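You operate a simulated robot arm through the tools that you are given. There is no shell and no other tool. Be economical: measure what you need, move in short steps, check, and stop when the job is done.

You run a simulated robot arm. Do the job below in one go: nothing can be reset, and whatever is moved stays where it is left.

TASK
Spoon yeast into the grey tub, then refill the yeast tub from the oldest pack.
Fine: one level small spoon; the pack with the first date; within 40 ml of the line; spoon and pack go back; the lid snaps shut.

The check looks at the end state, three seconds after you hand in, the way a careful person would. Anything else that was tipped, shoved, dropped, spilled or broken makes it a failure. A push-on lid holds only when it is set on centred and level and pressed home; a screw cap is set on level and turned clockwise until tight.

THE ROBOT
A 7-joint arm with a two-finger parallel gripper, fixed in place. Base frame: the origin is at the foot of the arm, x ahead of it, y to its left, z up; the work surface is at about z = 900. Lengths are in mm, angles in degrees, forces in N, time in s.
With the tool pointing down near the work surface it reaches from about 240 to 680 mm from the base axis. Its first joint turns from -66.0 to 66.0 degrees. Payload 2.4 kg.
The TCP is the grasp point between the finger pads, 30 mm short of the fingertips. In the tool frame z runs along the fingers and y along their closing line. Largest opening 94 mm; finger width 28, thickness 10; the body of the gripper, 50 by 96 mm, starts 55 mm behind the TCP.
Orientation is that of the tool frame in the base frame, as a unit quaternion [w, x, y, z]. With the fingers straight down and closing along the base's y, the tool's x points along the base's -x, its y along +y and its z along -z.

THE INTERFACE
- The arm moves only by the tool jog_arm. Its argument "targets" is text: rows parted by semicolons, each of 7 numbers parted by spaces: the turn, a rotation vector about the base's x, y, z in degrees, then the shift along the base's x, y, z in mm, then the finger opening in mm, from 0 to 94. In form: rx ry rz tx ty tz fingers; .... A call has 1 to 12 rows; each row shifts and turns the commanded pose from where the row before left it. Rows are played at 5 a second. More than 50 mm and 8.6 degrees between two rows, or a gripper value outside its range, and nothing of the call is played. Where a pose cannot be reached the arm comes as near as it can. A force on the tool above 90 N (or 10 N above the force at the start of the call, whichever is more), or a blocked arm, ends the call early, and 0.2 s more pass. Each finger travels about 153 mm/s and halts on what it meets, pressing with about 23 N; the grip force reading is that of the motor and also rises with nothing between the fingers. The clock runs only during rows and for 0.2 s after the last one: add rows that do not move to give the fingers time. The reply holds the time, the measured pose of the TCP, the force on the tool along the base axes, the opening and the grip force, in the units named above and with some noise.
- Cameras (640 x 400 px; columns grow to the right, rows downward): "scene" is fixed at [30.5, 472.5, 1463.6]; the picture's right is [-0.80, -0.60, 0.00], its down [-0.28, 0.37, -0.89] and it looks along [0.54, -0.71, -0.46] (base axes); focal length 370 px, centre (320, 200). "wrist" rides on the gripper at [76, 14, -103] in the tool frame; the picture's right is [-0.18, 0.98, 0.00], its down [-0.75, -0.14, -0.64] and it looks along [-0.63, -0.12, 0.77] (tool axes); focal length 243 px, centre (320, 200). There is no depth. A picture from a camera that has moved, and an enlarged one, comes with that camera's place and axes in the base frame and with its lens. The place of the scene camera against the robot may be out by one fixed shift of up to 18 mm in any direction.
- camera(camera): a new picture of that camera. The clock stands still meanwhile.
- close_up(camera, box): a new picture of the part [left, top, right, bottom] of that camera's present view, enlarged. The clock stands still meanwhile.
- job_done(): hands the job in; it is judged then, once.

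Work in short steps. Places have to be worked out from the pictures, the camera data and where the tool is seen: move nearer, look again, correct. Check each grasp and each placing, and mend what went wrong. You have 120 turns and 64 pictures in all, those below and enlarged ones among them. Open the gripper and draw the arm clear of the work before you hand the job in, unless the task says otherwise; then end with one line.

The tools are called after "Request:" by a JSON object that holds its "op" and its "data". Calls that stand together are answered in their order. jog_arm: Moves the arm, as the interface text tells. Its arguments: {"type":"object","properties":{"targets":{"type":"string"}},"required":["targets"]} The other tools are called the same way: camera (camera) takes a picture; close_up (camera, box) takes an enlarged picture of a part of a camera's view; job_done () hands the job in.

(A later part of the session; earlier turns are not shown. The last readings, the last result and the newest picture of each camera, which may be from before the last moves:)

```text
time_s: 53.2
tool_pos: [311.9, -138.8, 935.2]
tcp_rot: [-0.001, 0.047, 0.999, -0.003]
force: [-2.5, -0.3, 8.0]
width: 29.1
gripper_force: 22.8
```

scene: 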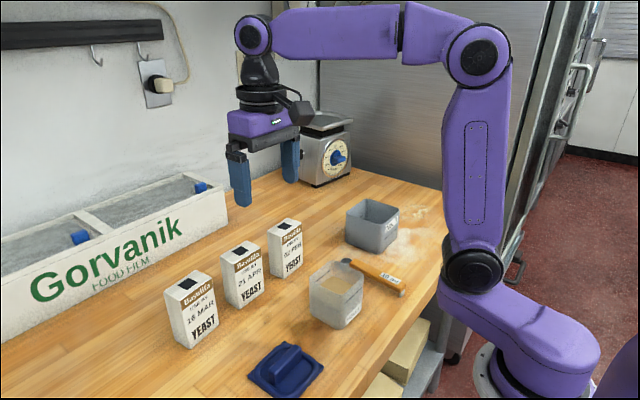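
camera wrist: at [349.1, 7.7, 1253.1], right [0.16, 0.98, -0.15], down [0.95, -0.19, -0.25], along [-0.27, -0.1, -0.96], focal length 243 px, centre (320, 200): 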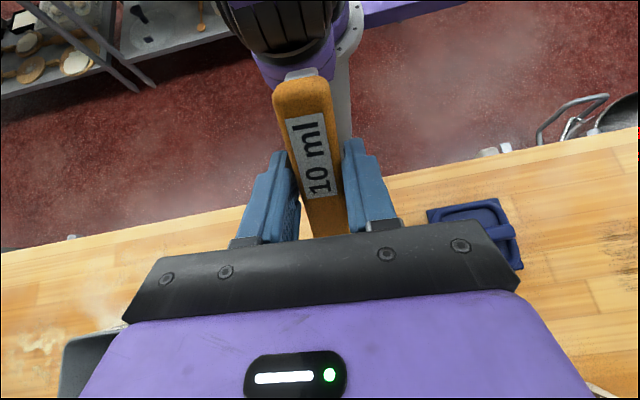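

Contact is felt (8 N). I open the fingers and rise.

Request:
{"op": "jog_arm", "data": {"targets": "0 0 0 0 0 0 36; 0 0 0 0 0 0 50; 0 0 0 0 0 0 50; 0 0 0 0 0 30 50; 0 0 0 0 0 45 60; 0 0 0 0 0 45 94; 0 0 0 0 0 45 94; 0 0 0 0 0 0 94"}}

Request:
{"op": "camera", "data": {"camera": "wrist"}}

```text
time_s: 55.0
tool_pos: [312.8, -139.9, 1098.0]
tcp_rot: [-0.002, 0.047, 0.999, -0.002]
force: [-0.1, 1.1, -0.1]
width: 93.9
gripper_force: 0.1
```

```text
23 pictures are left
camera wrist: at [239.4, -116.5, 1200.5], right [0.28, 0.96, -0.01], down [0.74, -0.21, 0.64], along [0.61, -0.18, -0.77], focal length 243 px, centre (320, 200)
```

wrist: 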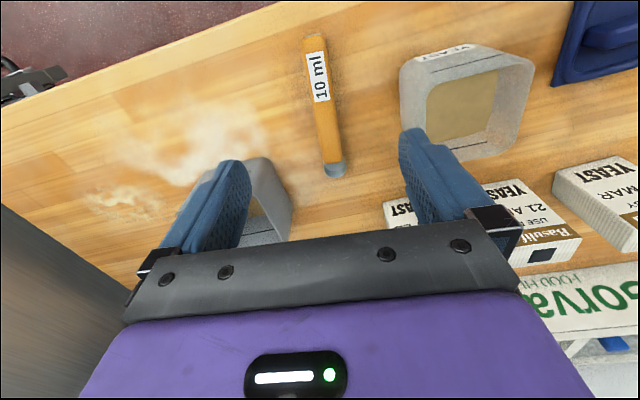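

Spoon is back on its spot. Next the 02 FEB pack, roughly at (550,-60); I move closer to view it.

Request:
{"op": "jog_arm", "data": {"targets": "0 0 5.4 39 22.5 8 94; 0 0 0 39 22.5 8 94; 0 0 0 39 22.5 8 94; 0 0 0 39 22.5 8 94; 0 0 0 0 0 0 94; 0 0 0 0 0 0 94"}}

Request:
{"op": "camera", "data": {"camera": "wrist"}}

```text
time_s: 56.4
tool_pos: [467.1, -48.5, 1132.1]
tcp_rot: [-0.001, 0.0, 1.0, -0.002]
force: [-0.2, 0.2, 0.4]
width: 93.8
gripper_force: 0.1
```

```text
22 pictures are left
camera wrist: at [392.7, -32.3, 1234.6], right [0.18, 0.98, -0.01], down [0.76, -0.14, 0.64], along [0.63, -0.12, -0.77], focal length 243 px, centre (320, 200)
```

wrist: 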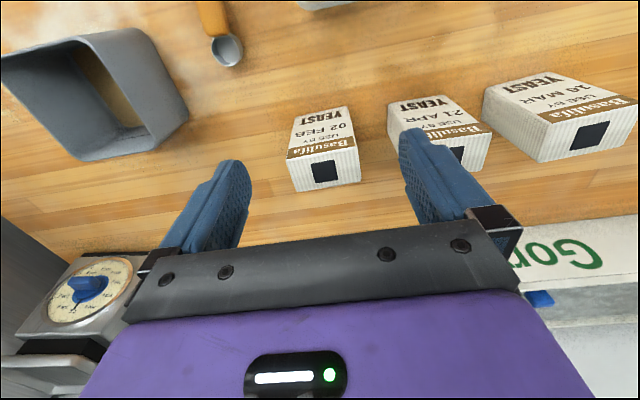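

FEB pack: x 510–554, y -88…-20, top at z≈1017, hole centred at (532,-54). I'll grip it across its thickness from above, so I yaw 89° above it.

Request:
{"op": "jog_arm", "data": {"targets": "0 0 8.1 5.9 -0.5 0 94; 0 0 8.1 5.9 -0.5 0 94; 0 0 8.1 5.9 -0.5 0 94; 0 0 8.1 5.9 -0.5 0 94; 0 0 8.1 5.9 -0.5 0 94; 0 0 8.1 5.9 -0.5 0 94; 0 0 8.1 5.9 -0.5 0 94; 0 0 8.1 5.9 -0.5 0 94; 0 0 8.1 5.9 -0.5 0 94; 0 0 8.1 5.9 -0.5 0 94; 0 0 8.1 5.9 -0.5 0 94; 0 0 0 0 0 0 94"}}

Request:
{"op": "jog_arm", "data": {"targets": "0 0 0 0 0 -40 94; 0 0 0 0 0 -30 94; 0 0 0 0 0 0 94; 0 0 0 0 0 0 94"}}

Request:
{"op": "camera", "data": {"camera": "wrist"}}

```text
time_s: 59.0
tool_pos: [533.2, -54.7, 1130.1]
tcp_rot: [0.001, -0.703, 0.712, -0.003]
force: [0.1, -0.4, 0.4]
width: 94.0
gripper_force: 0.0
```

```text
time_s: 60.0
tool_pos: [532.8, -54.2, 1060.1]
tcp_rot: [0.0, -0.701, 0.713, -0.004]
force: [-0.4, 0.2, 0.7]
width: 94.0
gripper_force: 0.1
```

```text
21 pictures are left
camera wrist: at [518.2, -129.6, 1162.4], right [-0.98, 0.2, -0.01], down [0.15, 0.75, 0.64], along [0.13, 0.63, -0.77], focal length 243 px, centre (320, 200)
```

wrist: 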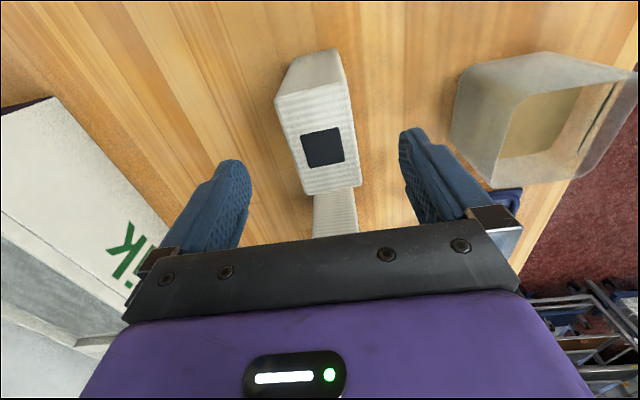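

Hole centre confirmed at (532,-54.6), aligned. I descend to z≈993 and close on the pack.

Request:
{"op": "jog_arm", "data": {"targets": "0 0 0 0 0 -40 94; 0 0 0 0 0 -27 94; 0 0 0 0 0 0 94; 0 0 0 0 0 0 20; 0 0 0 0 0 0 20; 0 0 0 0 0 0 10; 0 0 0 0 0 0 10"}}

```text
time_s: 61.6
tool_pos: [530.7, -54.9, 993.3]
tcp_rot: [0.001, -0.701, 0.713, -0.003]
force: [0.6, -0.5, 0.1]
width: 48.9
gripper_force: 22.8
```

Gripped at 48.9 mm. I lift straight up and check.

Request:
{"op": "jog_arm", "data": {"targets": "0 0 0 0 0 5 0; 0 0 0 0 0 20 0; 0 0 0 0 0 35 0; 0 0 0 0 0 35 0; 0 0 0 0 0 25 0; 0 0 0 0 0 0 0; 0 0 0 0 0 0 0"}}

Request:
{"op": "camera", "data": {"camera": "scene"}}

```text
time_s: 63.2
tool_pos: [531.6, -54.9, 1114.3]
tcp_rot: [0.0, -0.702, 0.713, -0.003]
force: [-0.2, 0.3, 0.3]
width: 48.5
gripper_force: 22.8
```

```text
20 pictures are left
```

scene: 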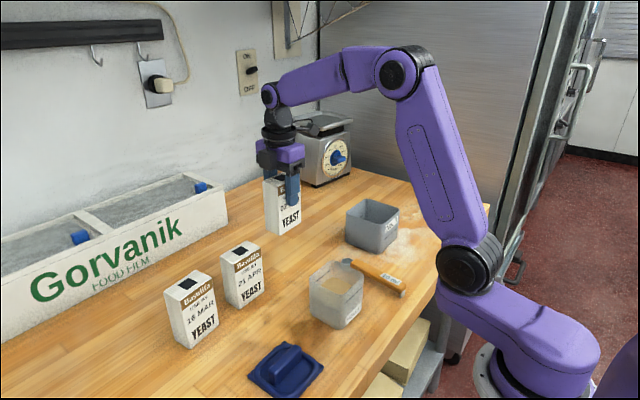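

The pack is held upright. I carry it over the yeast tub.

Request:
{"op": "jog_arm", "data": {"targets": "0 0 0 -20 3 6 0; 0 0 0 -32 4 6 0; 0 0 0 -35 4 4 0; 0 0 0 -35 4 0 0; 0 0 0 -32 4 0 0; 0 0 0 -23.6 3 0 0; 0 0 0 0 0 0 0"}}

Request:
{"op": "jog_arm", "data": {"targets": "-8 0 0 0 0 0 0; -8 0 0 0 0 0 0; -8 0 0 0 0 -3 0; -8 0 0 0 0 -3 0; -8 0 0 0 0 -4 0; -8 0 0 0 0 -5 0; -6 0 0 0 0 -5 0; 0 0 0 0 0 0 0; 0 0 0 0 0 0 0"}}

Request:
{"op": "close_up", "data": {"camera": "scene", "box": [250, 140, 450, 330]}}

```text
time_s: 64.8
tool_pos: [355.7, -32.9, 1128.9]
tcp_rot: [0.001, -0.702, 0.712, -0.003]
force: [0.8, 0.5, -0.5]
width: 48.5
gripper_force: 22.9
```

```text
time_s: 66.8
tool_pos: [356.6, -32.7, 1109.2]
tcp_rot: [-0.319, -0.625, 0.633, -0.327]
force: [-0.1, -0.6, -1.0]
width: 48.7
gripper_force: 23.3
```

```text
2.11 times, centred on (350, 235) of scene
camera zoom: at [30.5, 472.6, 1463.6], right [-0.8, -0.6, 0.0], down [-0.28, 0.37, -0.89], along [0.54, -0.71, -0.46], focal length 779 px, centre (257, 126)
```

zoom: 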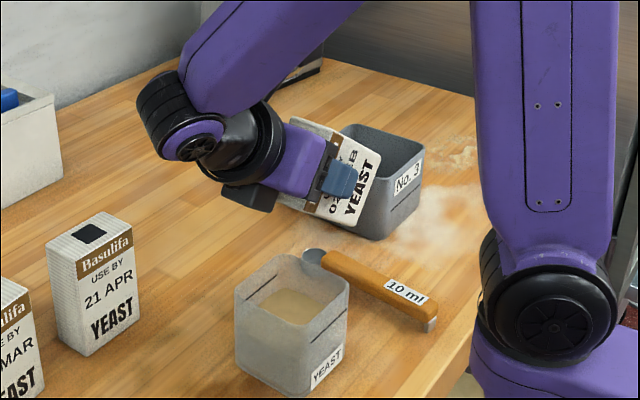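

Tilted 54°, nothing flowing yet. I continue to 78° and lower a little, then look.

Request:
{"op": "jog_arm", "data": {"targets": "-8 0 0 0 0 -12 0; -8 0 0 0 0 -12 0; -8 0 0 0 1 -10 0; 0 0 0 0 0 0 0; 0 0 0 0 0 0 0"}}

Request:
{"op": "close_up", "data": {"camera": "scene", "box": [285, 200, 395, 330]}}

```text
time_s: 68.0
tool_pos: [354.8, -31.6, 1076.5]
tcp_rot: [-0.441, -0.546, 0.551, -0.452]
force: [-0.1, 0.5, -0.8]
width: 48.5
gripper_force: 23.3
```

```text
3.08 times, centred on (340, 265) of scene
camera zoom: at [30.5, 472.6, 1463.6], right [-0.8, -0.6, 0.0], down [-0.28, 0.37, -0.89], along [0.54, -0.71, -0.46], focal length 1138 px, centre (258, 0)
```

zoom: 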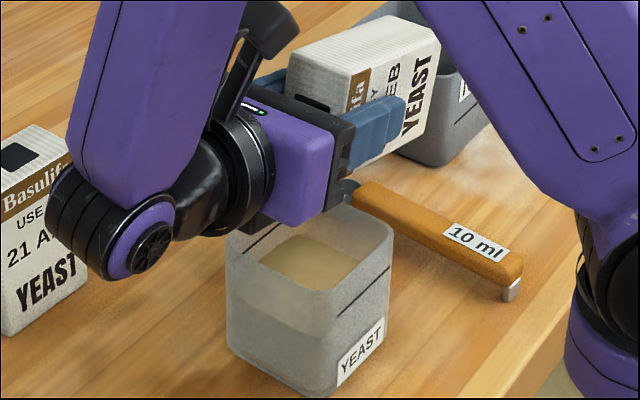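

No flow yet at 78°. I go on to 90° and check.

Request:
{"op": "jog_arm", "data": {"targets": "-6 0 0 0 0 0 0; -6 0 0 0 0 0 0; 0 0 0 0 0 0 0"}}

Request:
{"op": "close_up", "data": {"camera": "scene", "box": [285, 200, 395, 330]}}

```text
time_s: 68.8
tool_pos: [354.9, -32.0, 1075.7]
tcp_rot: [0.496, 0.496, -0.502, 0.506]
force: [0.2, -0.6, -0.9]
width: 48.7
gripper_force: 23.7
```

```text
3.08 times, centred on (340, 265) of scene
camera zoom: at [30.5, 472.6, 1463.6], right [-0.8, -0.6, 0.0], down [-0.28, 0.37, -0.89], along [0.54, -0.71, -0.46], focal length 1138 px, centre (258, 0)
```

zoom: 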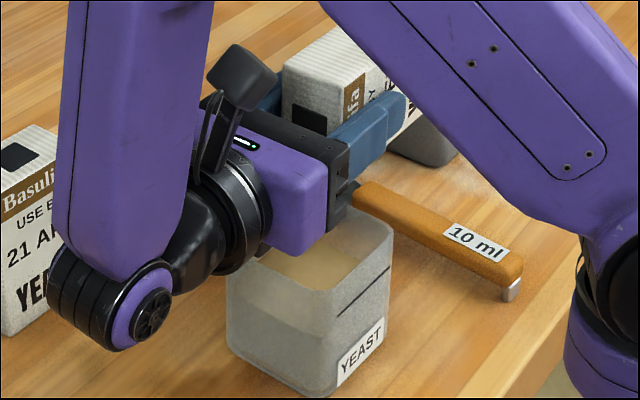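

Still no stream. I tilt on to 102° and view with the wrist camera, which looks onto the pack top.

Request:
{"op": "jog_arm", "data": {"targets": "-6 0 0 0 0 2 0; -6 0 0 0 0 2 0; 0 0 0 0 0 0 0"}}

Request:
{"op": "camera", "data": {"camera": "wrist"}}

```text
time_s: 69.6
tool_pos: [354.8, -31.8, 1079.2]
tcp_rot: [0.545, 0.441, -0.445, 0.556]
force: [-0.2, -0.7, -0.3]
width: 48.6
gripper_force: 22.7
```

```text
16 pictures are left
camera wrist: at [340.0, 85.8, 1131.4], right [-0.98, -0.05, -0.19], down [0.15, 0.47, -0.87], along [0.13, -0.88, -0.45], focal length 243 px, centre (320, 200)
```

wrist: 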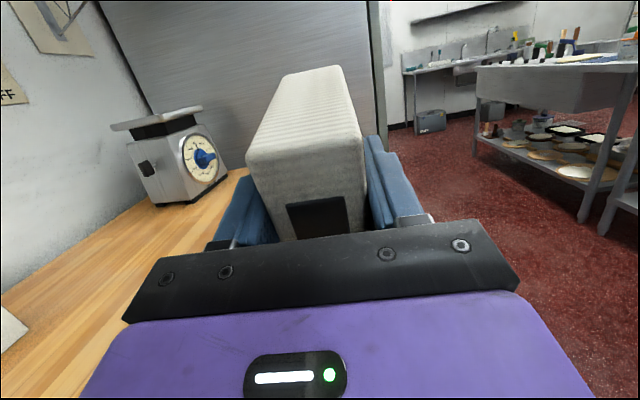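

The wrist camera can't see the tub here. I tilt to 114°, hold briefly, and check the tub level from the scene camera.

Request:
{"op": "jog_arm", "data": {"targets": "-6 0 0 0 1 3 0; -6 0 0 0 1 3 0; 0 0 0 0 0 0 0; 0 0 0 0 0 0 0"}}

Request:
{"op": "close_up", "data": {"camera": "scene", "box": [290, 230, 390, 330]}}

```text
time_s: 70.6
tool_pos: [354.0, -30.1, 1083.9]
tcp_rot: [0.588, 0.383, -0.385, 0.599]
force: [-0.6, 0.0, -0.9]
width: 48.6
gripper_force: 22.7
```

```text
4.00 times, centred on (340, 280) of scene
camera zoom: at [30.5, 472.5, 1463.6], right [-0.8, -0.6, 0.0], down [-0.28, 0.37, -0.89], along [0.54, -0.71, -0.46], focal length 1479 px, centre (240, -120)
```

zoom: 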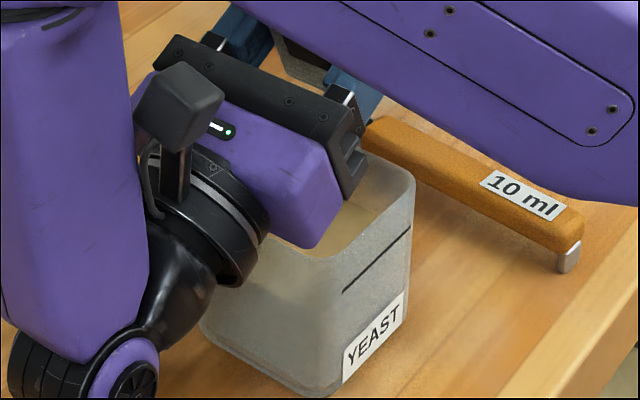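

The yeast may have risen some; also the wrist is getting low on the lid side. I tilt back to ~80° to stop any flow and read the level.

Request:
{"op": "jog_arm", "data": {"targets": "8.5 0 0 0 -1 3 0; 8.5 0 0 0 -1 3 0; 8.5 0 0 0 0 3 0; 8.5 0 0 0 0 3 0; 2 0 0 0 0 0 0; 0 0 0 0 0 0 0"}}

Request:
{"op": "close_up", "data": {"camera": "scene", "box": [300, 250, 380, 335]}}

```text
time_s: 72.0
tool_pos: [355.8, -31.8, 1097.5]
tcp_rot: [-0.441, -0.546, 0.551, -0.451]
force: [0.4, -0.6, -1.1]
width: 48.5
gripper_force: 22.8
```

```text
4.71 times, centred on (340, 292) of scene
camera zoom: at [30.5, 472.5, 1463.6], right [-0.8, -0.6, 0.0], down [-0.28, 0.37, -0.89], along [0.54, -0.71, -0.46], focal length 1740 px, centre (226, -235)
```

zoom: 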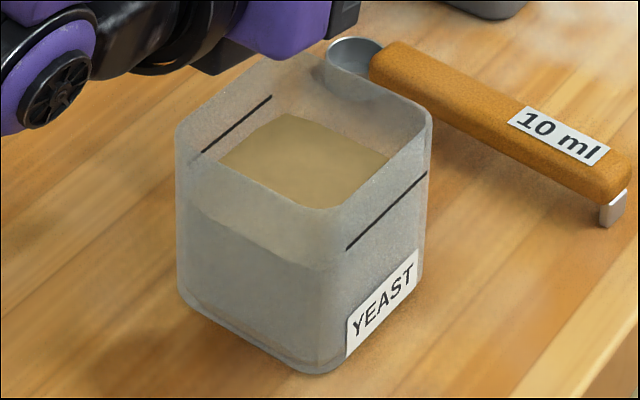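

The yeast rose about 4–5 mm; it is still ~12 mm (≈65 ml) below the line. I repeat the pour with a longer hold at 114°, slightly higher for clearance.

Request:
{"op": "jog_arm", "data": {"targets": "-8 0 0 0 0 2 0; -8 0 0 0 0 2 0; -8 0 0 0 0 2 0; -6 0 0 0 1 2 0; -6 0 0 0 1 2 0; 0 0 0 0 0 0 0; 0 0 0 0 0 0 0; 0 0 0 0 0 0 0; 0 0 0 0 0 0 0; 0 0 0 0 0 0 0; 0 0 0 0 0 0 0; 0 0 0 0 0 0 0"}}

Request:
{"op": "jog_arm", "data": {"targets": "8.5 0 0 0 -1 0 0; 8.5 0 0 0 -1 0 0; 8.5 0 0 0 0 0 0; 8.5 0 0 0 0 0 0; 2 0 0 0 0 0 0; 0 0 0 0 0 0 0"}}

Request:
{"op": "close_up", "data": {"camera": "scene", "box": [300, 250, 380, 335]}}

```text
time_s: 74.6
tool_pos: [355.5, -30.2, 1107.5]
tcp_rot: [0.588, 0.383, -0.386, 0.599]
force: [-1.0, 1.0, -1.8]
width: 48.8
gripper_force: 23.4
```

```text
time_s: 76.0
tool_pos: [356.1, -31.9, 1108.4]
tcp_rot: [-0.44, -0.546, 0.553, -0.45]
force: [-0.3, 0.9, -1.3]
width: 48.9
gripper_force: 22.7
```

```text
4.71 times, centred on (340, 292) of scene
camera zoom: at [30.5, 472.5, 1463.6], right [-0.8, -0.6, 0.0], down [-0.28, 0.37, -0.89], along [0.54, -0.71, -0.46], focal length 1740 px, centre (226, -235)
```

zoom: 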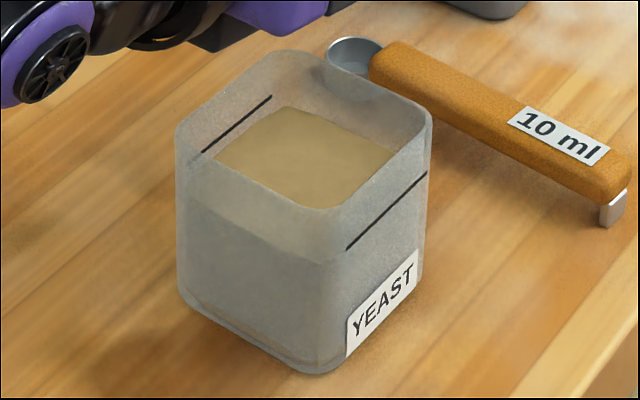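

Another ~4 mm; about 7–8 mm (≈40 ml) still missing. One more pour with about double the hold.

Request:
{"op": "jog_arm", "data": {"targets": "-8 0 0 0 0 0 0; -8 0 0 0 0 0 0; -8 0 0 0 0 0 0; -6 0 0 0 1 0 0; -6 0 0 0 1 0 0; 0 0 0 0 0 0 0; 0 0 0 0 0 0 0; 0 0 0 0 0 0 0; 0 0 0 0 0 0 0; 0 0 0 0 0 0 0; 0 0 0 0 0 0 0; 0 0 0 0 0 0 0"}}

Request:
{"op": "jog_arm", "data": {"targets": "0 0 0 0 0 0 0; 0 0 0 0 0 0 0; 0 0 0 0 0 0 0; 0 0 0 0 0 0 0; 0 0 0 0 0 0 0; 8.5 0 0 0 -1 0 0; 8.5 0 0 0 -1 0 0; 8.5 0 0 0 0 0 0; 8.5 0 0 0 0 0 0; 2 0 0 0 0 0 0; 0 0 0 0 0 0 0"}}

Request:
{"op": "close_up", "data": {"camera": "scene", "box": [300, 250, 380, 335]}}

```text
time_s: 78.6
tool_pos: [354.7, -30.4, 1107.0]
tcp_rot: [0.588, 0.383, -0.384, 0.6]
force: [0.4, 0.8, -0.3]
width: 48.7
gripper_force: 22.8
```

```text
time_s: 81.0
tool_pos: [356.2, -32.8, 1106.5]
tcp_rot: [-0.441, -0.546, 0.551, -0.451]
force: [0.8, 0.7, -0.1]
width: 48.7
gripper_force: 22.6
```

```text
4.71 times, centred on (340, 292) of scene
camera zoom: at [30.5, 472.5, 1463.6], right [-0.8, -0.6, 0.0], down [-0.28, 0.37, -0.89], along [0.54, -0.71, -0.46], focal length 1740 px, centre (226, -235)
```

zoom: 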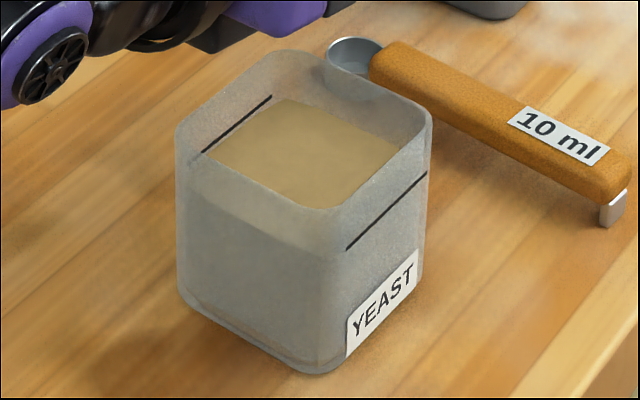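

The surface is now level with the line within 1–2 mm. I set the pack upright, raise it and carry it back above its spot.

Request:
{"op": "jog_arm", "data": {"targets": "8 0 0 0 0 3 0; 8 0 0 0 0 3 0; 8 0 0 0 0 3 0; 8 0 0 0 0 3 0; 8 0 0 0 0 3 0; 8 0 0 0 0 3 0; 8 0 0 0 0 3 0; 8 0 0 0 0 2 0; 8 0 0 0 0 0 0; 6 0 0 0 0 0 0; 0 0 0 0 0 0 0"}}

Request:
{"op": "jog_arm", "data": {"targets": "0 0 0 15 -2 0 0; 0 0 0 30 -4 0 0; 0 0 0 35 -4 0 0; 0 0 0 35 -4 0 0; 0 0 0 35 -4 0 0; 0 0 0 20 -2.5 0 0; 0 0 0 6 -1 0 0; 0 0 0 0 0 0 0; 0 0 0 0 0 0 0"}}

```text
time_s: 83.4
tool_pos: [355.6, -31.3, 1130.2]
tcp_rot: [0.002, -0.702, 0.712, -0.003]
force: [-0.5, 1.0, 0.2]
width: 48.5
gripper_force: 23.3
```

```text
time_s: 85.4
tool_pos: [532.4, -53.7, 1131.9]
tcp_rot: [0.0, -0.702, 0.713, -0.004]
force: [0.7, 0.3, -0.2]
width: 48.6
gripper_force: 22.8
```

Lowering to ~12 mm above the original height and checking the pack's attitude.

Request:
{"op": "jog_arm", "data": {"targets": "0 0 0 -0.5 -1 -40 0; 0 0 0 0 0 -40 0; 0 0 0 0 0 -30 0; 0 0 0 0 0 -16 0; 0 0 0 0 0 0 0; 0 0 0 0 0 0 0"}}

Request:
{"op": "close_up", "data": {"camera": "scene", "box": [200, 130, 340, 270]}}

```text
time_s: 86.8
tool_pos: [530.6, -53.3, 1003.7]
tcp_rot: [0.001, -0.701, 0.713, -0.002]
force: [0.0, 0.8, -0.6]
width: 48.3
gripper_force: 22.7
```

```text
2.86 times, centred on (270, 200) of scene
camera zoom: at [30.5, 472.5, 1463.6], right [-0.8, -0.6, 0.0], down [-0.28, 0.37, -0.89], along [0.54, -0.71, -0.46], focal length 1057 px, centre (463, 200)
```

zoom: 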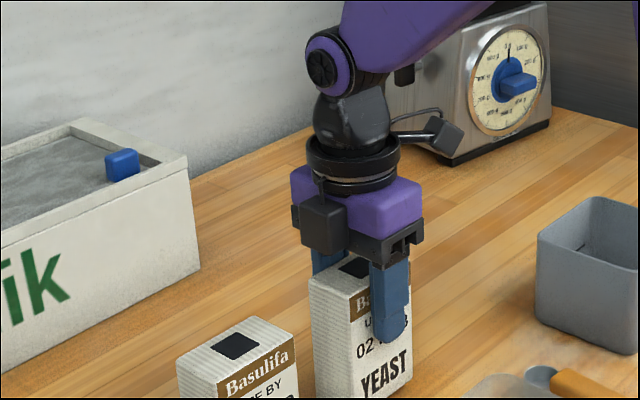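

Upright, no slip. I lower until contact and release.

Request:
{"op": "jog_arm", "data": {"targets": "0 0 0 0 0 -5 0; 0 0 0 0 0 -3 0; 0 0 0 0 0 -1.5 0; 0 0 0 0 0 0 0"}}

```text
time_s: 87.8
tool_pos: [531.5, -55.5, 995.6]
tcp_rot: [0.002, -0.702, 0.713, -0.003]
force: [-1.3, -0.3, 8.6]
width: 48.6
gripper_force: 23.1
```

Contact 8.6 N: it stands. Opening and rising straight up, clear of the pack.

Request:
{"op": "jog_arm", "data": {"targets": "0 0 0 0 0 0 56; 0 0 0 0 0 0 75; 0 0 0 0 0 0 94; 0 0 0 0 0 0 94; 0 0 0 0 0 30 94; 0 0 0 0 0 45 94; 0 0 0 0 0 45 94; 0 0 0 0 0 20 94; 0 0 0 0 0 0 94"}}

Request:
{"op": "camera", "data": {"camera": "scene"}}

```text
time_s: 89.8
tool_pos: [532.0, -54.9, 1133.6]
tcp_rot: [0.0, -0.702, 0.713, -0.002]
force: [-0.1, -0.3, 0.1]
width: 94.1
gripper_force: 0.0
```

```text
10 pictures are left
```

scene: 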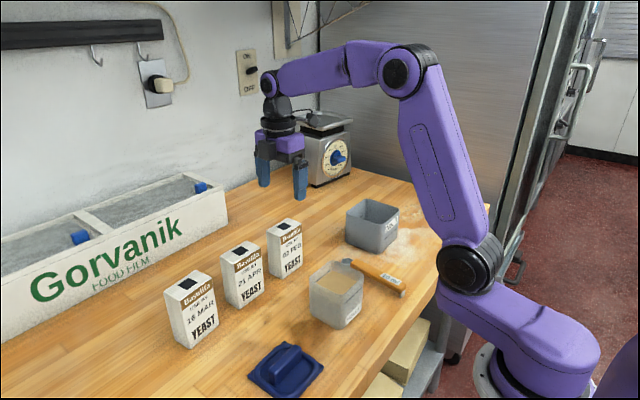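

Pack stands back in its row. Next the lid: estimated centre (336,158) with its bar along y, so the current yaw fits. I go above it for a look.

Request:
{"op": "jog_arm", "data": {"targets": "0 0 0 -28 30.4 -7.6 94; 0 0 0 -28 30.4 -7.6 94; 0 0 0 -28 30.4 -7.6 94; 0 0 0 -28 30.4 -7.6 94; 0 0 0 -28 30.4 -7.6 94; 0 0 0 -28 30.4 -7.6 94; 0 0 0 -28 30.4 -7.6 94; 0 0 0 0 0 -25 94; 0 0 0 0 0 0 94; 0 0 0 0 0 0 94"}}

Request:
{"op": "camera", "data": {"camera": "wrist"}}

```text
time_s: 92.0
tool_pos: [334.3, 157.7, 1055.7]
tcp_rot: [0.0, -0.701, 0.713, -0.004]
force: [-0.2, 0.6, 0.1]
width: 93.8
gripper_force: 0.0
```

```text
9 pictures are left
camera wrist: at [319.3, 84.0, 1157.0], right [-0.98, 0.2, -0.01], down [0.15, 0.75, 0.64], along [0.13, 0.63, -0.77], focal length 243 px, centre (320, 200)
```

wrist: 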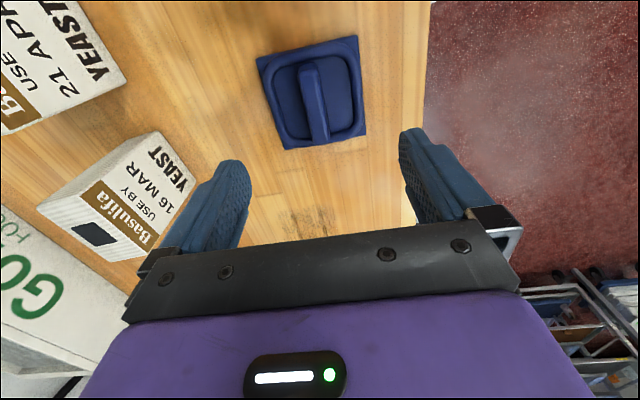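

Lid centre ≈ (341,160), yaw near 0; the bar runs along y at x≈340. I check the bar's height from the scene camera.

Request:
{"op": "close_up", "data": {"camera": "scene", "box": [235, 325, 335, 400]}}

```text
5.33 times, centred on (285, 362) of scene
camera zoom: at [30.4, 472.6, 1463.6], right [-0.8, -0.6, 0.0], down [-0.28, 0.37, -0.89], along [0.54, -0.71, -0.46], focal length 1972 px, centre (507, -667)
```

zoom: 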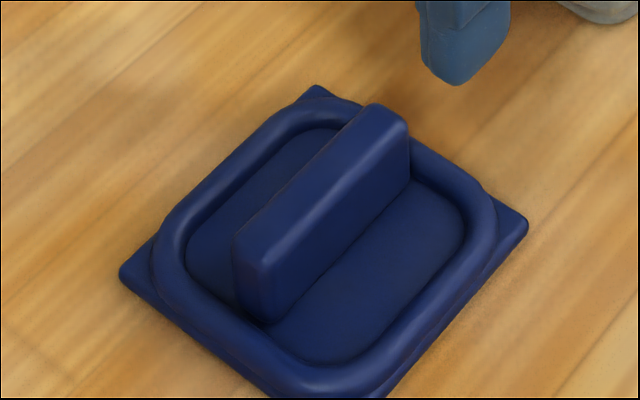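

Bar is ~25 mm high above the plate (top ≈ z 930) with a ridge ring around it. I go down over it with the fingers at 34 mm and close.

Request:
{"op": "jog_arm", "data": {"targets": "0 0 0 6 2 -30 34; 0 0 0 0 0 -35 34; 0 0 0 0 0 -30 34; 0 0 0 0 0 -12 34; 0 0 0 0 0 -6 34; 0 0 0 0 0 0 34"}}

Request:
{"op": "camera", "data": {"camera": "wrist"}}

```text
time_s: 93.4
tool_pos: [341.8, 161.0, 942.9]
tcp_rot: [0.0, -0.702, 0.712, -0.004]
force: [-0.1, -0.7, 1.0]
width: 33.9
gripper_force: 0.0
```

```text
7 pictures are left
camera wrist: at [326.4, 86.6, 1044.2], right [-0.98, 0.2, -0.01], down [0.15, 0.75, 0.64], along [0.13, 0.63, -0.77], focal length 243 px, centre (320, 200)
```

wrist: 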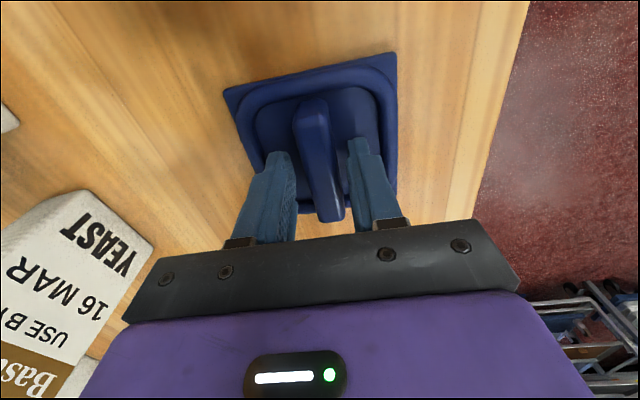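

Fingers straddle the bar well; lid centre (340,160), near edge almost exactly along x. I close and lift.

Request:
{"op": "jog_arm", "data": {"targets": "0 0 0 0 0 0 5; 0 0 0 0 0 0 0; 0 0 0 0 0 0 0; 0 0 0 0 0 5 0; 0 0 0 0 0 25 0; 0 0 0 0 0 40 0; 0 0 0 0 0 40 0; 0 0 0 0 0 0 0"}}

```text
time_s: 95.2
tool_pos: [340.4, 160.8, 1054.8]
tcp_rot: [0.001, -0.702, 0.712, -0.003]
force: [0.4, 0.5, -1.3]
width: 16.9
gripper_force: 22.8
```

Lid held (16.9 mm). I move toward the tub, staying high, so the wrist camera can measure the tub's rim before placing.

Request:
{"op": "jog_arm", "data": {"targets": "0 0 -2 4 -33 13 0; 0 0 0 4 -33 13 0; 0 0 0 4 -33 13 0; 0 0 0 4 -32 11 0; 0 0 0 0 0 0 0; 0 0 0 0 0 0 0"}}

Request:
{"op": "camera", "data": {"camera": "wrist"}}

```text
time_s: 96.6
tool_pos: [357.7, 31.2, 1102.2]
tcp_rot: [0.001, -0.689, 0.725, -0.003]
force: [1.1, 0.1, 0.2]
width: 16.9
gripper_force: 22.6
```

```text
6 pictures are left
camera wrist: at [339.8, -43.0, 1204.1], right [-0.97, 0.23, -0.01], down [0.18, 0.75, 0.64], along [0.15, 0.62, -0.77], focal length 243 px, centre (320, 200)
```

wrist: 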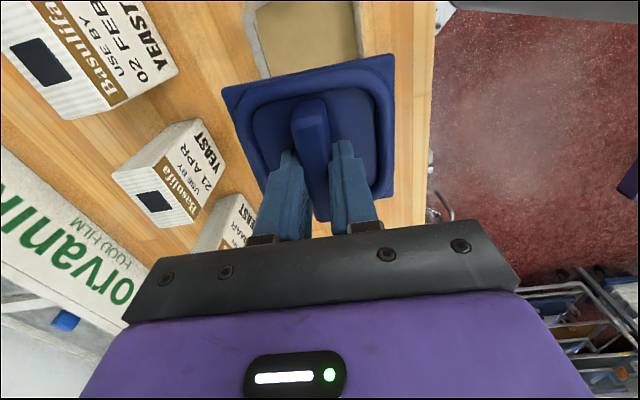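

The tub's sides measure x 316–393 at the rim, centre ≈ (355.5,-10), yaw -3° which the lid now matches. I hover the lid ~10 mm above the rim and check.

Request:
{"op": "jog_arm", "data": {"targets": "0 0 0 -0.4 -20 -20 0; 0 0 0 0 -20 -20 0; 0 0 0 0 -1 -19 0; 0 0 0 0 0 0 0; 0 0 0 0 0 0 0"}}

Request:
{"op": "close_up", "data": {"camera": "scene", "box": [295, 225, 390, 335]}}

```text
time_s: 97.8
tool_pos: [356.6, -11.5, 1044.6]
tcp_rot: [0.0, -0.689, 0.725, -0.003]
force: [0.0, -0.3, -0.3]
width: 17.3
gripper_force: 23.2
```

```text
3.64 times, centred on (342, 280) of scene
camera zoom: at [30.5, 472.5, 1463.6], right [-0.8, -0.6, 0.0], down [-0.28, 0.37, -0.89], along [0.54, -0.71, -0.46], focal length 1345 px, centre (238, -91)
```

zoom: 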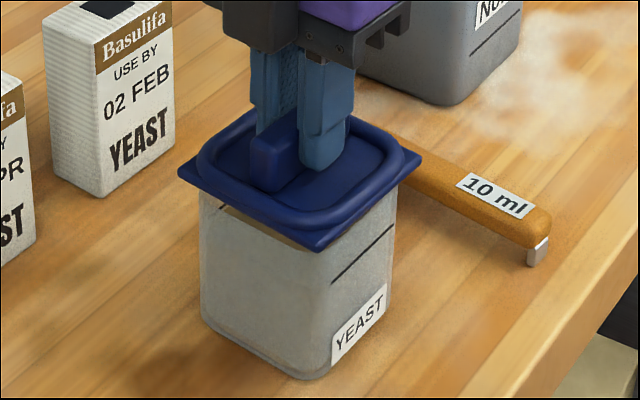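

Lid and tub centres agree within ~1 mm sideways. I nudge +1 mm in y and lower in small steps to contact.

Request:
{"op": "jog_arm", "data": {"targets": "0 0 0 0.3 1 -4 0; 0 0 0 0 0 -4 0; 0 0 0 0 0 -3 0; 0 0 0 0 0 0 0"}}

Request:
{"op": "jog_arm", "data": {"targets": "0 0 0 0 0 -2 0; 0 0 0 0 0 -2 0; 0 0 0 0 0 0 0"}}

```text
time_s: 98.8
tool_pos: [356.5, -11.4, 1033.7]
tcp_rot: [0.001, -0.689, 0.725, -0.004]
force: [-0.7, 0.0, 0.2]
width: 16.9
gripper_force: 22.9
```

```text
time_s: 99.6
tool_pos: [357.4, -10.2, 1032.5]
tcp_rot: [0.004, -0.689, 0.725, -0.004]
force: [-14.5, -8.4, 81.3]
width: 17.5
gripper_force: 22.8
```

Strong contact already (81 N) with some sideways force. I ease off and look whether the lid sits square on the rim.

Request:
{"op": "jog_arm", "data": {"targets": "0 0 0 0 0 2.5 0; 0 0 0 0 0 0 0"}}

Request:
{"op": "close_up", "data": {"camera": "scene", "box": [300, 240, 385, 335]}}

```text
time_s: 100.2
tool_pos: [356.3, -10.7, 1032.1]
tcp_rot: [0.002, -0.689, 0.725, -0.003]
force: [1.0, -7.2, 22.9]
width: 17.6
gripper_force: 23.5
```

```text
4.21 times, centred on (342, 288) of scene
camera zoom: at [30.2, 472.3, 1463.7], right [-0.8, -0.6, 0.0], down [-0.28, 0.37, -0.89], along [0.54, -0.71, -0.46], focal length 1557 px, centre (225, -168)
```

zoom: 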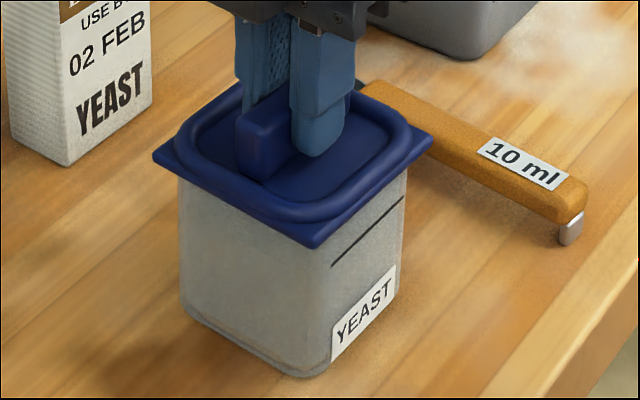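

The lid lies flat on the rim and looks centred in this view but isn't down yet. I release it, close the fingers, and press from above on the centre of the bar so it can settle by itself.

Request:
{"op": "jog_arm", "data": {"targets": "0 0 0 0 0 0.6 0; 0 0 0 0 0 0 24; 0 0 0 0 0 0 34; 0 0 0 0 0 0 34; 0 0 0 0 0 20 34; 0 0 0 0 0 20 34; 0 0 0 0 0 0 0; 0 0 0 0 0 0 0; 0 0 0 0 0 0 0"}}

Request:
{"op": "jog_arm", "data": {"targets": "0 0 0 0 0 -12 0; 0 0 0 0 0 -6 0; 0 0 0 0 0 -3 0; 0 0 0 0 0 0 0"}}

```text
time_s: 102.2
tool_pos: [356.7, -12.3, 1073.2]
tcp_rot: [0.001, -0.689, 0.725, -0.004]
force: [0.2, 0.4, 0.0]
width: 0.0
gripper_force: 22.7
```

```text
time_s: 103.0
tool_pos: [356.2, -11.7, 1057.3]
tcp_rot: [0.004, -0.689, 0.725, -0.006]
force: [-11.3, -1.4, 31.9]
width: 0.1
gripper_force: 22.8
stopped in row 3: the force on the tool passed its limit (the readings are from after the stop); the commanded pose is now the measured one
```

Contact on the bar top at TCP z≈1057. I press in small steps and watch for the lid giving way.

Request:
{"op": "jog_arm", "data": {"targets": "0 0 0 0 0 -0.7 0; 0 0 0 0 0 -0.7 0; 0 0 0 0 0 0 0; 0 0 0 0 0 0 0"}}

```text
time_s: 104.0
tool_pos: [356.5, -11.3, 1058.4]
tcp_rot: [0.005, -0.689, 0.725, -0.006]
force: [-19.1, 3.4, 74.5]
width: 0.0
gripper_force: 23.0
```

It hasn't gone down, so I want a better alignment check. I draw back to the -y side, fingers open, for a wrist view of the lid edge against the tub wall.

Request:
{"op": "jog_arm", "data": {"targets": "0 0 0 0 0 25 0; 0 0 0 0 -10 25 40; 0 0 0 0 -40 10 94; 0 0 0 0 -45 -10 94; 0 0 0 0 0 -25 94; 0 0 0 0 0 -20 94; 0 0 0 0 0 0 94; 0 0 0 0 0 0 94"}}

Request:
{"op": "close_up", "data": {"camera": "wrist", "box": [220, 80, 420, 240]}}

```text
time_s: 105.8
tool_pos: [356.0, -104.8, 1060.4]
tcp_rot: [0.003, -0.689, 0.725, -0.005]
force: [-0.4, 0.1, 0.0]
width: 94.2
gripper_force: 0.0
```

```text
2.50 times, centred on (320, 160) of wrist
camera zoom: at [338.3, -178.1, 1162.1], right [-0.97, 0.23, -0.01], down [0.17, 0.75, 0.64], along [0.16, 0.62, -0.77], focal length 606 px, centre (320, 300)
```

zoom: 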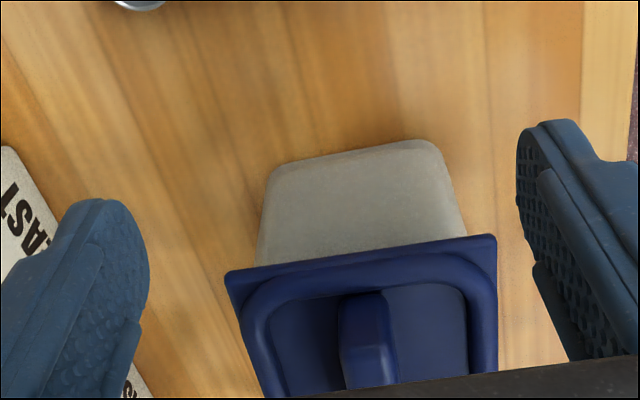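

The lid overhangs the tub equally left and right (32 vs 30 px), yaw matches, so it's centred. It just needs a firm press; I return above the bar and press again harder.

Request:
{"op": "jog_arm", "data": {"targets": "0 0 0 0 0 30 94; 0 0 0 0 0 25 40; 0 0 0 0 45 0 0; 0 0 0 0 45 0 0; 0 0 0 0.5 4 -15 0; 0 0 0 0 0 -20 0; 0 0 0 0 0 -13 0; 0 0 0 0 0 0 0"}}

Request:
{"op": "jog_arm", "data": {"targets": "0 0 0 0 0 -3 0; 0 0 0 0 0 -3 0; 0 0 0 0 0 -1 0; 0 0 0 0 0 -1 0; 0 0 0 0 0 0 0"}}

```text
time_s: 107.6
tool_pos: [356.7, -12.4, 1066.5]
tcp_rot: [0.004, -0.689, 0.725, -0.006]
force: [0.1, -0.8, -0.3]
width: 0.0
gripper_force: 23.0
```

```text
time_s: 108.8
tool_pos: [358.8, -13.7, 1059.9]
tcp_rot: [0.003, -0.689, 0.724, -0.005]
force: [-0.3, -0.3, 0.1]
width: 0.0
gripper_force: 22.9
```

Just above contact. I ramp the press in 0.8 mm steps and hold.

Request:
{"op": "jog_arm", "data": {"targets": "0 0 0 -0.7 1.5 -1 0; 0 0 0 0 0 -0.8 0; 0 0 0 0 0 -0.8 0; 0 0 0 0 0 -0.6 0; 0 0 0 0 0 0 0; 0 0 0 0 0 0 0"}}

```text
time_s: 110.2
tool_pos: [357.9, -10.1, 1058.4]
tcp_rot: [0.006, -0.689, 0.725, -0.006]
force: [-5.6, -2.4, 48.1]
width: 0.0
gripper_force: 23.4
```

Request:
{"op": "jog_arm", "data": {"targets": "0 0 0 0 0 -0.5 0; 0 0 0 0 0 -0.5 0; 0 0 0 0 0 0 0; 0 0 0 0 0 0 0; 0 0 0 0 0 0 0"}}

```text
time_s: 111.4
tool_pos: [357.3, -11.2, 1057.7]
tcp_rot: [0.008, -0.689, 0.725, -0.007]
force: [-11.6, -2.6, 69.3]
width: 0.0
gripper_force: 23.0
```

69 N and no give yet. I go slightly further, staying below the 90 N limit.

Request:
{"op": "jog_arm", "data": {"targets": "0 0 0 0 0 -0.4 0; 0 0 0 0 0 -0.3 0; 0 0 0 0 0 0 0; 0 0 0 0 0 0 0"}}

```text
time_s: 112.4
tool_pos: [359.4, -10.5, 1058.2]
tcp_rot: [0.008, -0.689, 0.724, -0.008]
force: [-12.2, -3.0, 74.7]
width: 0.0
gripper_force: 23.1
```

To learn whether it has already snapped, I grip the bar again and pull up a few mm, watching the force.

Request:
{"op": "jog_arm", "data": {"targets": "0 0 0 0 0 4 0; 0 0 0 0 0 15 0; 0 0 0 0 0 0 34; 0 0 0 0 0 0 34; 0 0 0 0 0 -20 34; 0 0 0 0 0 -20 34; 0 0 0 0 0 0 34; 0 0 0 0 0 0 5; 0 0 0 0 0 0 0; 0 0 0 0 0 0 0"}}

Request:
{"op": "jog_arm", "data": {"targets": "0 0 0 0 0 1 0; 0 0 0 0 0 1 0; 0 0 0 0 0 1.5 0; 0 0 0 0 0 0 0; 0 0 0 0 0 0 0"}}

```text
time_s: 114.6
tool_pos: [357.8, -10.3, 1034.8]
tcp_rot: [0.004, -0.689, 0.725, -0.005]
force: [-0.6, -0.8, -1.0]
width: 17.2
gripper_force: 23.0
```

```text
time_s: 115.8
tool_pos: [357.8, -11.8, 1037.8]
tcp_rot: [0.003, -0.689, 0.725, -0.005]
force: [0.1, -0.6, -1.7]
width: 17.0
gripper_force: 23.1
```

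Only the lid came up (no tub weight), so it wasn't home. I correct the slight tool tilt and probe with small hops, starting 2 mm toward -y; if it enters, the force at depth will stay low.

Request:
{"op": "jog_arm", "data": {"targets": "0.14 0.68 0 0 -2 0 0; 0 0 0 0 0 -3 0; 0 0 0 0 0 -2.5 0; 0 0 0 0 0 0 0"}}

```text
time_s: 116.8
tool_pos: [358.2, -12.3, 1032.5]
tcp_rot: [0.002, -0.689, 0.725, -0.001]
force: [-6.7, 1.1, 47.4]
width: 17.3
gripper_force: 23.1
```

47 N: not in. I try x -1.5 mm and y +3 mm.

Request:
{"op": "jog_arm", "data": {"targets": "0 0 0 0 0 5 0; 0 0 0 -1.5 3 0 0; 0 0 0 0 0 -3 0; 0 0 0 0 0 -2 0; 0 0 0 0 0 0 0"}}

```text
time_s: 118.0
tool_pos: [355.5, -9.2, 1033.1]
tcp_rot: [0.002, -0.689, 0.724, -0.001]
force: [-9.6, -1.7, 44.2]
width: 17.2
gripper_force: 23.3
```

44 N. Further along the line the scene view suggested: x -2, y +2.5.

Request:
{"op": "jog_arm", "data": {"targets": "0 0 0 0 0 5 0; 0 0 0 -2 2.5 0 0; 0 0 0 0 0 -3 0; 0 0 0 0 0 -2 0; 0 0 0 0 0 0 0"}}

```text
time_s: 119.2
tool_pos: [351.8, -6.5, 1033.3]
tcp_rot: [0.001, -0.689, 0.725, -0.002]
force: [-12.2, -0.7, 49.3]
width: 16.9
gripper_force: 23.1
```

Hops don't find a drop-in, and all measurements agree the centre is near (357,-12); so it likely needs more force than I've applied. I set the lid back at that centre, release it, and prepare to press on the bar again.

Request:
{"op": "jog_arm", "data": {"targets": "0 0 0 0 0 5 0; 0 0 0 5.3 -5 0 0; 0 0 0 0 0 -2.5 0; 0 0 0 0 0 -1.3 0; 0 0 0 0 0 0 0"}}

```text
time_s: 120.4
tool_pos: [358.6, -12.4, 1032.7]
tcp_rot: [0.002, -0.69, 0.724, -0.001]
force: [-5.1, -4.5, 20.6]
width: 17.0
gripper_force: 22.7
```

Seated lightly. Release, rise, close the fingers and come back down to just above the bar.

Request:
{"op": "jog_arm", "data": {"targets": "0 0 0 -0.5 0 0.7 0; 0 0 0 0 0 0 24; 0 0 0 0 0 0 34; 0 0 0 0 0 20 34; 0 0 0 0 0 20 34; 0 0 0 0 0 0 0; 0 0 0 0 0 0 0; 0 0 0 0 0 -8 0; 0 0 0 0 0 -5 0; 0 0 0 0 0 0 0"}}

Request:
{"op": "jog_arm", "data": {"targets": "0 0 0 0 0 -1.5 0; 0 0 0 0 0 -1 0; 0 0 0 0 0 -1 0; 0 0 0 0 0 0 0"}}

```text
time_s: 122.6
tool_pos: [357.9, -12.9, 1062.2]
tcp_rot: [0.0, -0.689, 0.725, 0.0]
force: [0.6, -0.3, 0.2]
width: 0.1
gripper_force: 22.7
```

```text
time_s: 123.6
tool_pos: [357.0, -13.7, 1056.9]
tcp_rot: [0.001, -0.689, 0.725, 0.0]
force: [-7.1, -0.9, 24.5]
width: 0.0
gripper_force: 23.2
```

24 N contact. Ramping up toward 85 N, to then continue in stages.

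Request:
{"op": "jog_arm", "data": {"targets": "0 0 0 0 0 -0.8 0; 0 0 0 0 0 -0.8 0; 0 0 0 0 0 -0.6 0; 0 0 0 0 0 0 0; 0 0 0 0 0 0 0"}}

Request:
{"op": "jog_arm", "data": {"targets": "0 0 0 0 0 -0.2 0; 0 0 0 0 0 -0.2 0; 0 0 0 0 0 0 0"}}

```text
time_s: 124.8
tool_pos: [360.0, -11.6, 1057.4]
tcp_rot: [0.003, -0.689, 0.725, -0.002]
force: [-14.4, -2.3, 72.4]
width: 0.0
gripper_force: 23.3
```

```text
time_s: 125.6
tool_pos: [359.2, -12.5, 1057.3]
tcp_rot: [0.004, -0.689, 0.725, -0.003]
force: [-15.0, 0.3, 79.0]
width: 0.2
gripper_force: 23.3
```

79 N. Continuing in stages, also easing the sideways load by shifting the command -1 mm in x.

Request:
{"op": "jog_arm", "data": {"targets": "0 0 0 -0.6 0 -0.2 0; 0 0 0 -0.4 0 -0.1 0; 0 0 0 0 0 0 0"}}

Request:
{"op": "jog_arm", "data": {"targets": "0 0 0 0 0 -0.2 0; 0 0 0 0 0 -0.15 0; 0 0 0 0 0 0 0"}}

```text
time_s: 126.4
tool_pos: [359.7, -11.7, 1056.7]
tcp_rot: [0.005, -0.689, 0.725, -0.005]
force: [-9.1, -4.3, 73.7]
width: 0.2
gripper_force: 22.7
```

```text
time_s: 127.2
tool_pos: [359.5, -11.4, 1057.4]
tcp_rot: [0.005, -0.689, 0.725, -0.004]
force: [-9.8, -3.3, 83.3]
width: 0.0
gripper_force: 23.0
```

83 N, holding. Next stages upward.

Request:
{"op": "jog_arm", "data": {"targets": "0 0 0 -0.2 0 -0.15 0; 0 0 0 0 0 -0.15 0; 0 0 0 0 0 0 0"}}

Request:
{"op": "jog_arm", "data": {"targets": "0 0 0 -0.2 0 -0.2 0; 0 0 0 0 0 -0.15 0; 0 0 0 0 0 0 0"}}

```text
time_s: 128.0
tool_pos: [360.5, -11.8, 1056.1]
tcp_rot: [0.006, -0.688, 0.725, -0.005]
force: [-8.2, -3.9, 81.6]
width: 0.0
gripper_force: 23.1
```

```text
time_s: 128.8
tool_pos: [359.5, -12.2, 1056.1]
tcp_rot: [0.007, -0.689, 0.724, -0.003]
force: [-5.9, -2.0, 78.4]
width: 0.1
gripper_force: 23.1
```

Force falls while the command goes deeper, so something is giving. I press on.

Request:
{"op": "jog_arm", "data": {"targets": "0 0 0 0 0 -0.3 0; 0 0 0 0 0 -0.3 0; 0 0 0 0 0 0 0"}}

Request:
{"op": "jog_arm", "data": {"targets": "0 0 0 0 0 -0.3 0; 0 0 0 0 0 -0.3 0; 0 0 0 0 0 0 0"}}

```text
time_s: 129.6
tool_pos: [360.3, -10.9, 1057.7]
tcp_rot: [0.008, -0.689, 0.725, -0.005]
force: [-9.1, -3.1, 88.6]
width: 0.2
gripper_force: 22.8
```

```text
time_s: 130.1
tool_pos: [360.7, -10.8, 1057.7]
tcp_rot: [0.007, -0.689, 0.725, -0.006]
force: [-10.4, -0.9, 26.0]
width: 0.0
gripper_force: 23.2
stopped in row 2: the force on the tool passed its limit (the readings are from after the stop); the commanded pose is now the measured one
```

Even ~95 N doesn't seat it, so it must be misaligned slightly (yaw seems ~1° off too, and the command has drifted in x). I retract, fix tilt, and regrip the lid for a finer search.

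Request:
{"op": "jog_arm", "data": {"targets": "0 0 0 0 0 5 0; 0 1.05 0 -3 0 12 0; 0 0 0 -0.8 -0.5 0 34; 0 0 0 0 0 0 34; 0 0 0 0 0 -20 34; 0 0 0 0 0 -20.5 34; 0 0 0 0 0 0 34; 0 0 0 0 0 0 34"}}

```text
time_s: 131.9
tool_pos: [359.0, -12.0, 1033.5]
tcp_rot: [0.0, -0.689, 0.724, 0.0]
force: [-0.2, -0.3, 0.6]
width: 33.7
gripper_force: 0.0
```

Orientation is clean now. I grip the bar, raise 3 mm, and turn the lid +0.8° in yaw, taking readings.

Request:
{"op": "jog_arm", "data": {"targets": "0 0 0 0 0 0 5; 0 0 0 0 0 0 0; 0 0 0 0 0 0 0; 0 0 0.8 0 0 3 0; 0 0 0 0 0 0 0; 0 0 0 0 0 0 0"}}

Request:
{"op": "jog_arm", "data": {"targets": "0 0 0 0 0 0 0"}}

Request:
{"op": "jog_arm", "data": {"targets": "0 0 0 0 0 0 0"}}

```text
time_s: 133.3
tool_pos: [358.3, -11.4, 1036.0]
tcp_rot: [0.001, -0.695, 0.719, 0.001]
force: [0.1, 0.8, -2.0]
width: 16.9
gripper_force: 22.9
```

```text
time_s: 133.7
tool_pos: [359.2, -11.7, 1035.4]
tcp_rot: [0.001, -0.695, 0.719, 0.001]
force: [0.2, -0.6, -0.5]
width: 16.9
gripper_force: 22.9
```

```text
time_s: 134.1
tool_pos: [358.9, -10.7, 1037.5]
tcp_rot: [0.0, -0.694, 0.72, 0.001]
force: [-0.4, 0.2, -1.1]
width: 17.0
gripper_force: 23.0
```

Mean position is (358.8,-11.3): x is 2.5 mm too far. I correct x, offset y to -14, touch lightly, and slide slowly toward +y to feel for the groove.

Request:
{"op": "jog_arm", "data": {"targets": "0 0 0 -2.5 -2.7 0 0; 0 0 0 0 0 -2 0; 0 0 0 0 0 -1.6 0; 0 0 0 0 0 0 0"}}

Request:
{"op": "jog_arm", "data": {"targets": "0 0 0 0 1 0 0; 0 0 0 0 1 0 0; 0 0 0 0 0 0 0"}}

Request:
{"op": "jog_arm", "data": {"targets": "0 0 0 0 1 0 0; 0 0 0 0 1 0 0; 0 0 0 0 0 0 0"}}

Request:
{"op": "jog_arm", "data": {"targets": "0 0 0 0 1 0 0; 0 0 0 0 1 0 0; 0 0 0 0 0 0 0"}}

```text
time_s: 135.1
tool_pos: [356.0, -15.0, 1033.6]
tcp_rot: [0.001, -0.694, 0.72, 0.0]
force: [-2.0, -1.4, 14.1]
width: 16.8
gripper_force: 23.4
```

```text
time_s: 135.9
tool_pos: [356.4, -13.1, 1033.5]
tcp_rot: [0.002, -0.694, 0.72, -0.001]
force: [0.1, -14.3, 34.1]
width: 17.0
gripper_force: 22.5
```

```text
time_s: 136.7
tool_pos: [356.5, -9.9, 1033.4]
tcp_rot: [0.001, -0.694, 0.72, 0.0]
force: [2.6, -11.7, 31.5]
width: 17.2
gripper_force: 22.8
```

```text
time_s: 137.5
tool_pos: [356.5, -8.9, 1031.6]
tcp_rot: [0.001, -0.694, 0.72, -0.001]
force: [0.7, -14.9, 40.9]
width: 16.9
gripper_force: 23.0
```

No drop-in found; I need to know the lid's underside. I lift the lid off, and tilt it so the scene camera sees its underside together with the open tub.

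Request:
{"op": "jog_arm", "data": {"targets": "0 0 0 0 0 10 0; 0 0 0 0 0 40 0; 0 0 0 0 20 40 0; 8 0 0 0 15 5 0; 8 0 0 0 15 5 0; 8 0 0 0 15 0 0; 8 0 0 0 15 0 0; 8 0 0 0 10 0 0; 8 0 0 0 0 0 0; 8 0 0 0 0 0 0; 8 0 0 0 0 0 0; 0 0 0 0 0 0 0"}}

Request:
{"op": "close_up", "data": {"camera": "scene", "box": [260, 180, 400, 330]}}

```text
time_s: 140.1
tool_pos: [356.1, 80.5, 1133.2]
tcp_rot: [0.37, -0.587, 0.61, 0.382]
force: [-0.5, -0.7, -1.0]
width: 16.9
gripper_force: 22.7
```

```text
2.67 times, centred on (330, 255) of scene
camera zoom: at [30.5, 472.5, 1463.6], right [-0.8, -0.6, 0.0], down [-0.28, 0.37, -0.89], along [0.54, -0.71, -0.46], focal length 986 px, centre (293, 53)
```

zoom: 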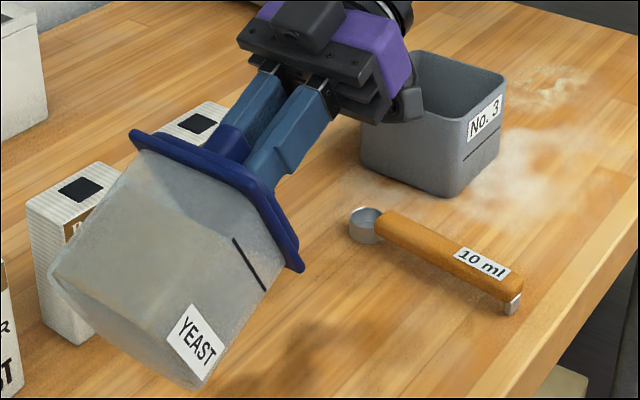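

The lid had in fact snapped on: the tub hangs firmly from it, closed, nothing spilled. I tilt it back upright at once and return over its spot.

Request:
{"op": "jog_arm", "data": {"targets": "-8 0 0 0 0 0 0; -8 0 0 0 0 0 0; -8 0 0 0 0 0 0; -8 0 0 0 0 0 0; -8 0 0 0 0 0 0; -8 0 0 0 0 0 0; -8 0 0 0 0 0 0; -8 0 0 0 0 0 0; 0 0 -0.8 0 -20 0 0; 0 0 0 0 -35 0 0; 0 0 0 0 -36 0 0; 0 0 0 0 0 0 0"}}

Request:
{"op": "jog_arm", "data": {"targets": "0 0 0 0 0 -30 0; 0 0 0 0 0 -35 0; 0 0 0 0 0 -20 0; 0 0 0 0 0 0 0; 0 0 0 0 0 0 0"}}

```text
time_s: 142.7
tool_pos: [355.2, -11.2, 1130.8]
tcp_rot: [0.001, -0.69, 0.724, 0.0]
force: [0.4, 0.6, 0.2]
width: 17.1
gripper_force: 22.7
```

```text
time_s: 143.9
tool_pos: [355.8, -9.4, 1046.1]
tcp_rot: [0.001, -0.69, 0.724, 0.001]
force: [-0.1, 0.0, -0.5]
width: 17.0
gripper_force: 22.4
```

Upright over its place. I lower gently to the table.

Request:
{"op": "jog_arm", "data": {"targets": "0 0 0 0.5 -0.5 -6 0; 0 0 0 0 0 -4 0; 0 0 0 0 0 -1.5 0; 0 0 0 0 0 0 0"}}

Request:
{"op": "jog_arm", "data": {"targets": "0 0 0 0 0 -0.7 0; 0 0 0 0 0 -0.5 0; 0 0 0 0 0 0 0"}}

```text
time_s: 144.9
tool_pos: [356.9, -9.1, 1035.6]
tcp_rot: [0.001, -0.689, 0.725, 0.001]
force: [-0.6, 0.1, -0.9]
width: 17.1
gripper_force: 22.9
```

```text
time_s: 145.7
tool_pos: [356.3, -10.2, 1034.3]
tcp_rot: [0.001, -0.689, 0.725, 0.001]
force: [-1.0, -0.4, -1.5]
width: 16.7
gripper_force: 23.5
```

Request:
{"op": "jog_arm", "data": {"targets": "0 0 0 0 0 -0.7 0; 0 0 0 0 0 -0.7 0; 0 0 0 0 0 0 0"}}

```text
time_s: 146.5
tool_pos: [357.2, -10.9, 1033.4]
tcp_rot: [0.002, -0.689, 0.724, 0.0]
force: [-1.7, -3.1, 19.0]
width: 17.0
gripper_force: 22.9
```

Standing on the table at the expected height (19 N). I release and withdraw upward.

Request:
{"op": "jog_arm", "data": {"targets": "0 0 0 0 0 0.5 0; 0 0 0 0 0 0 24; 0 0 0 0 0 0 34; 0 0 0 0 0 0 34; 0 0 0 0 0 25 34; 0 0 0 0 0 45 34; 0 0 0 0 0 45 60; 0 0 0 0 30 35 94; 0 0 0 0 40 20 94; 0 0 0 0 0 0 94"}}

Request:
{"op": "camera", "data": {"camera": "scene"}}

```text
time_s: 148.7
tool_pos: [354.4, 61.1, 1205.7]
tcp_rot: [0.0, -0.689, 0.724, 0.001]
force: [-0.3, 0.0, -0.7]
width: 94.0
gripper_force: 0.0
```

```text
1 pictures are left
```

scene: 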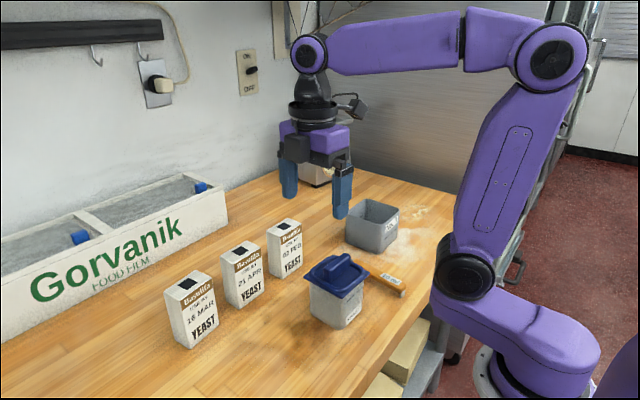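

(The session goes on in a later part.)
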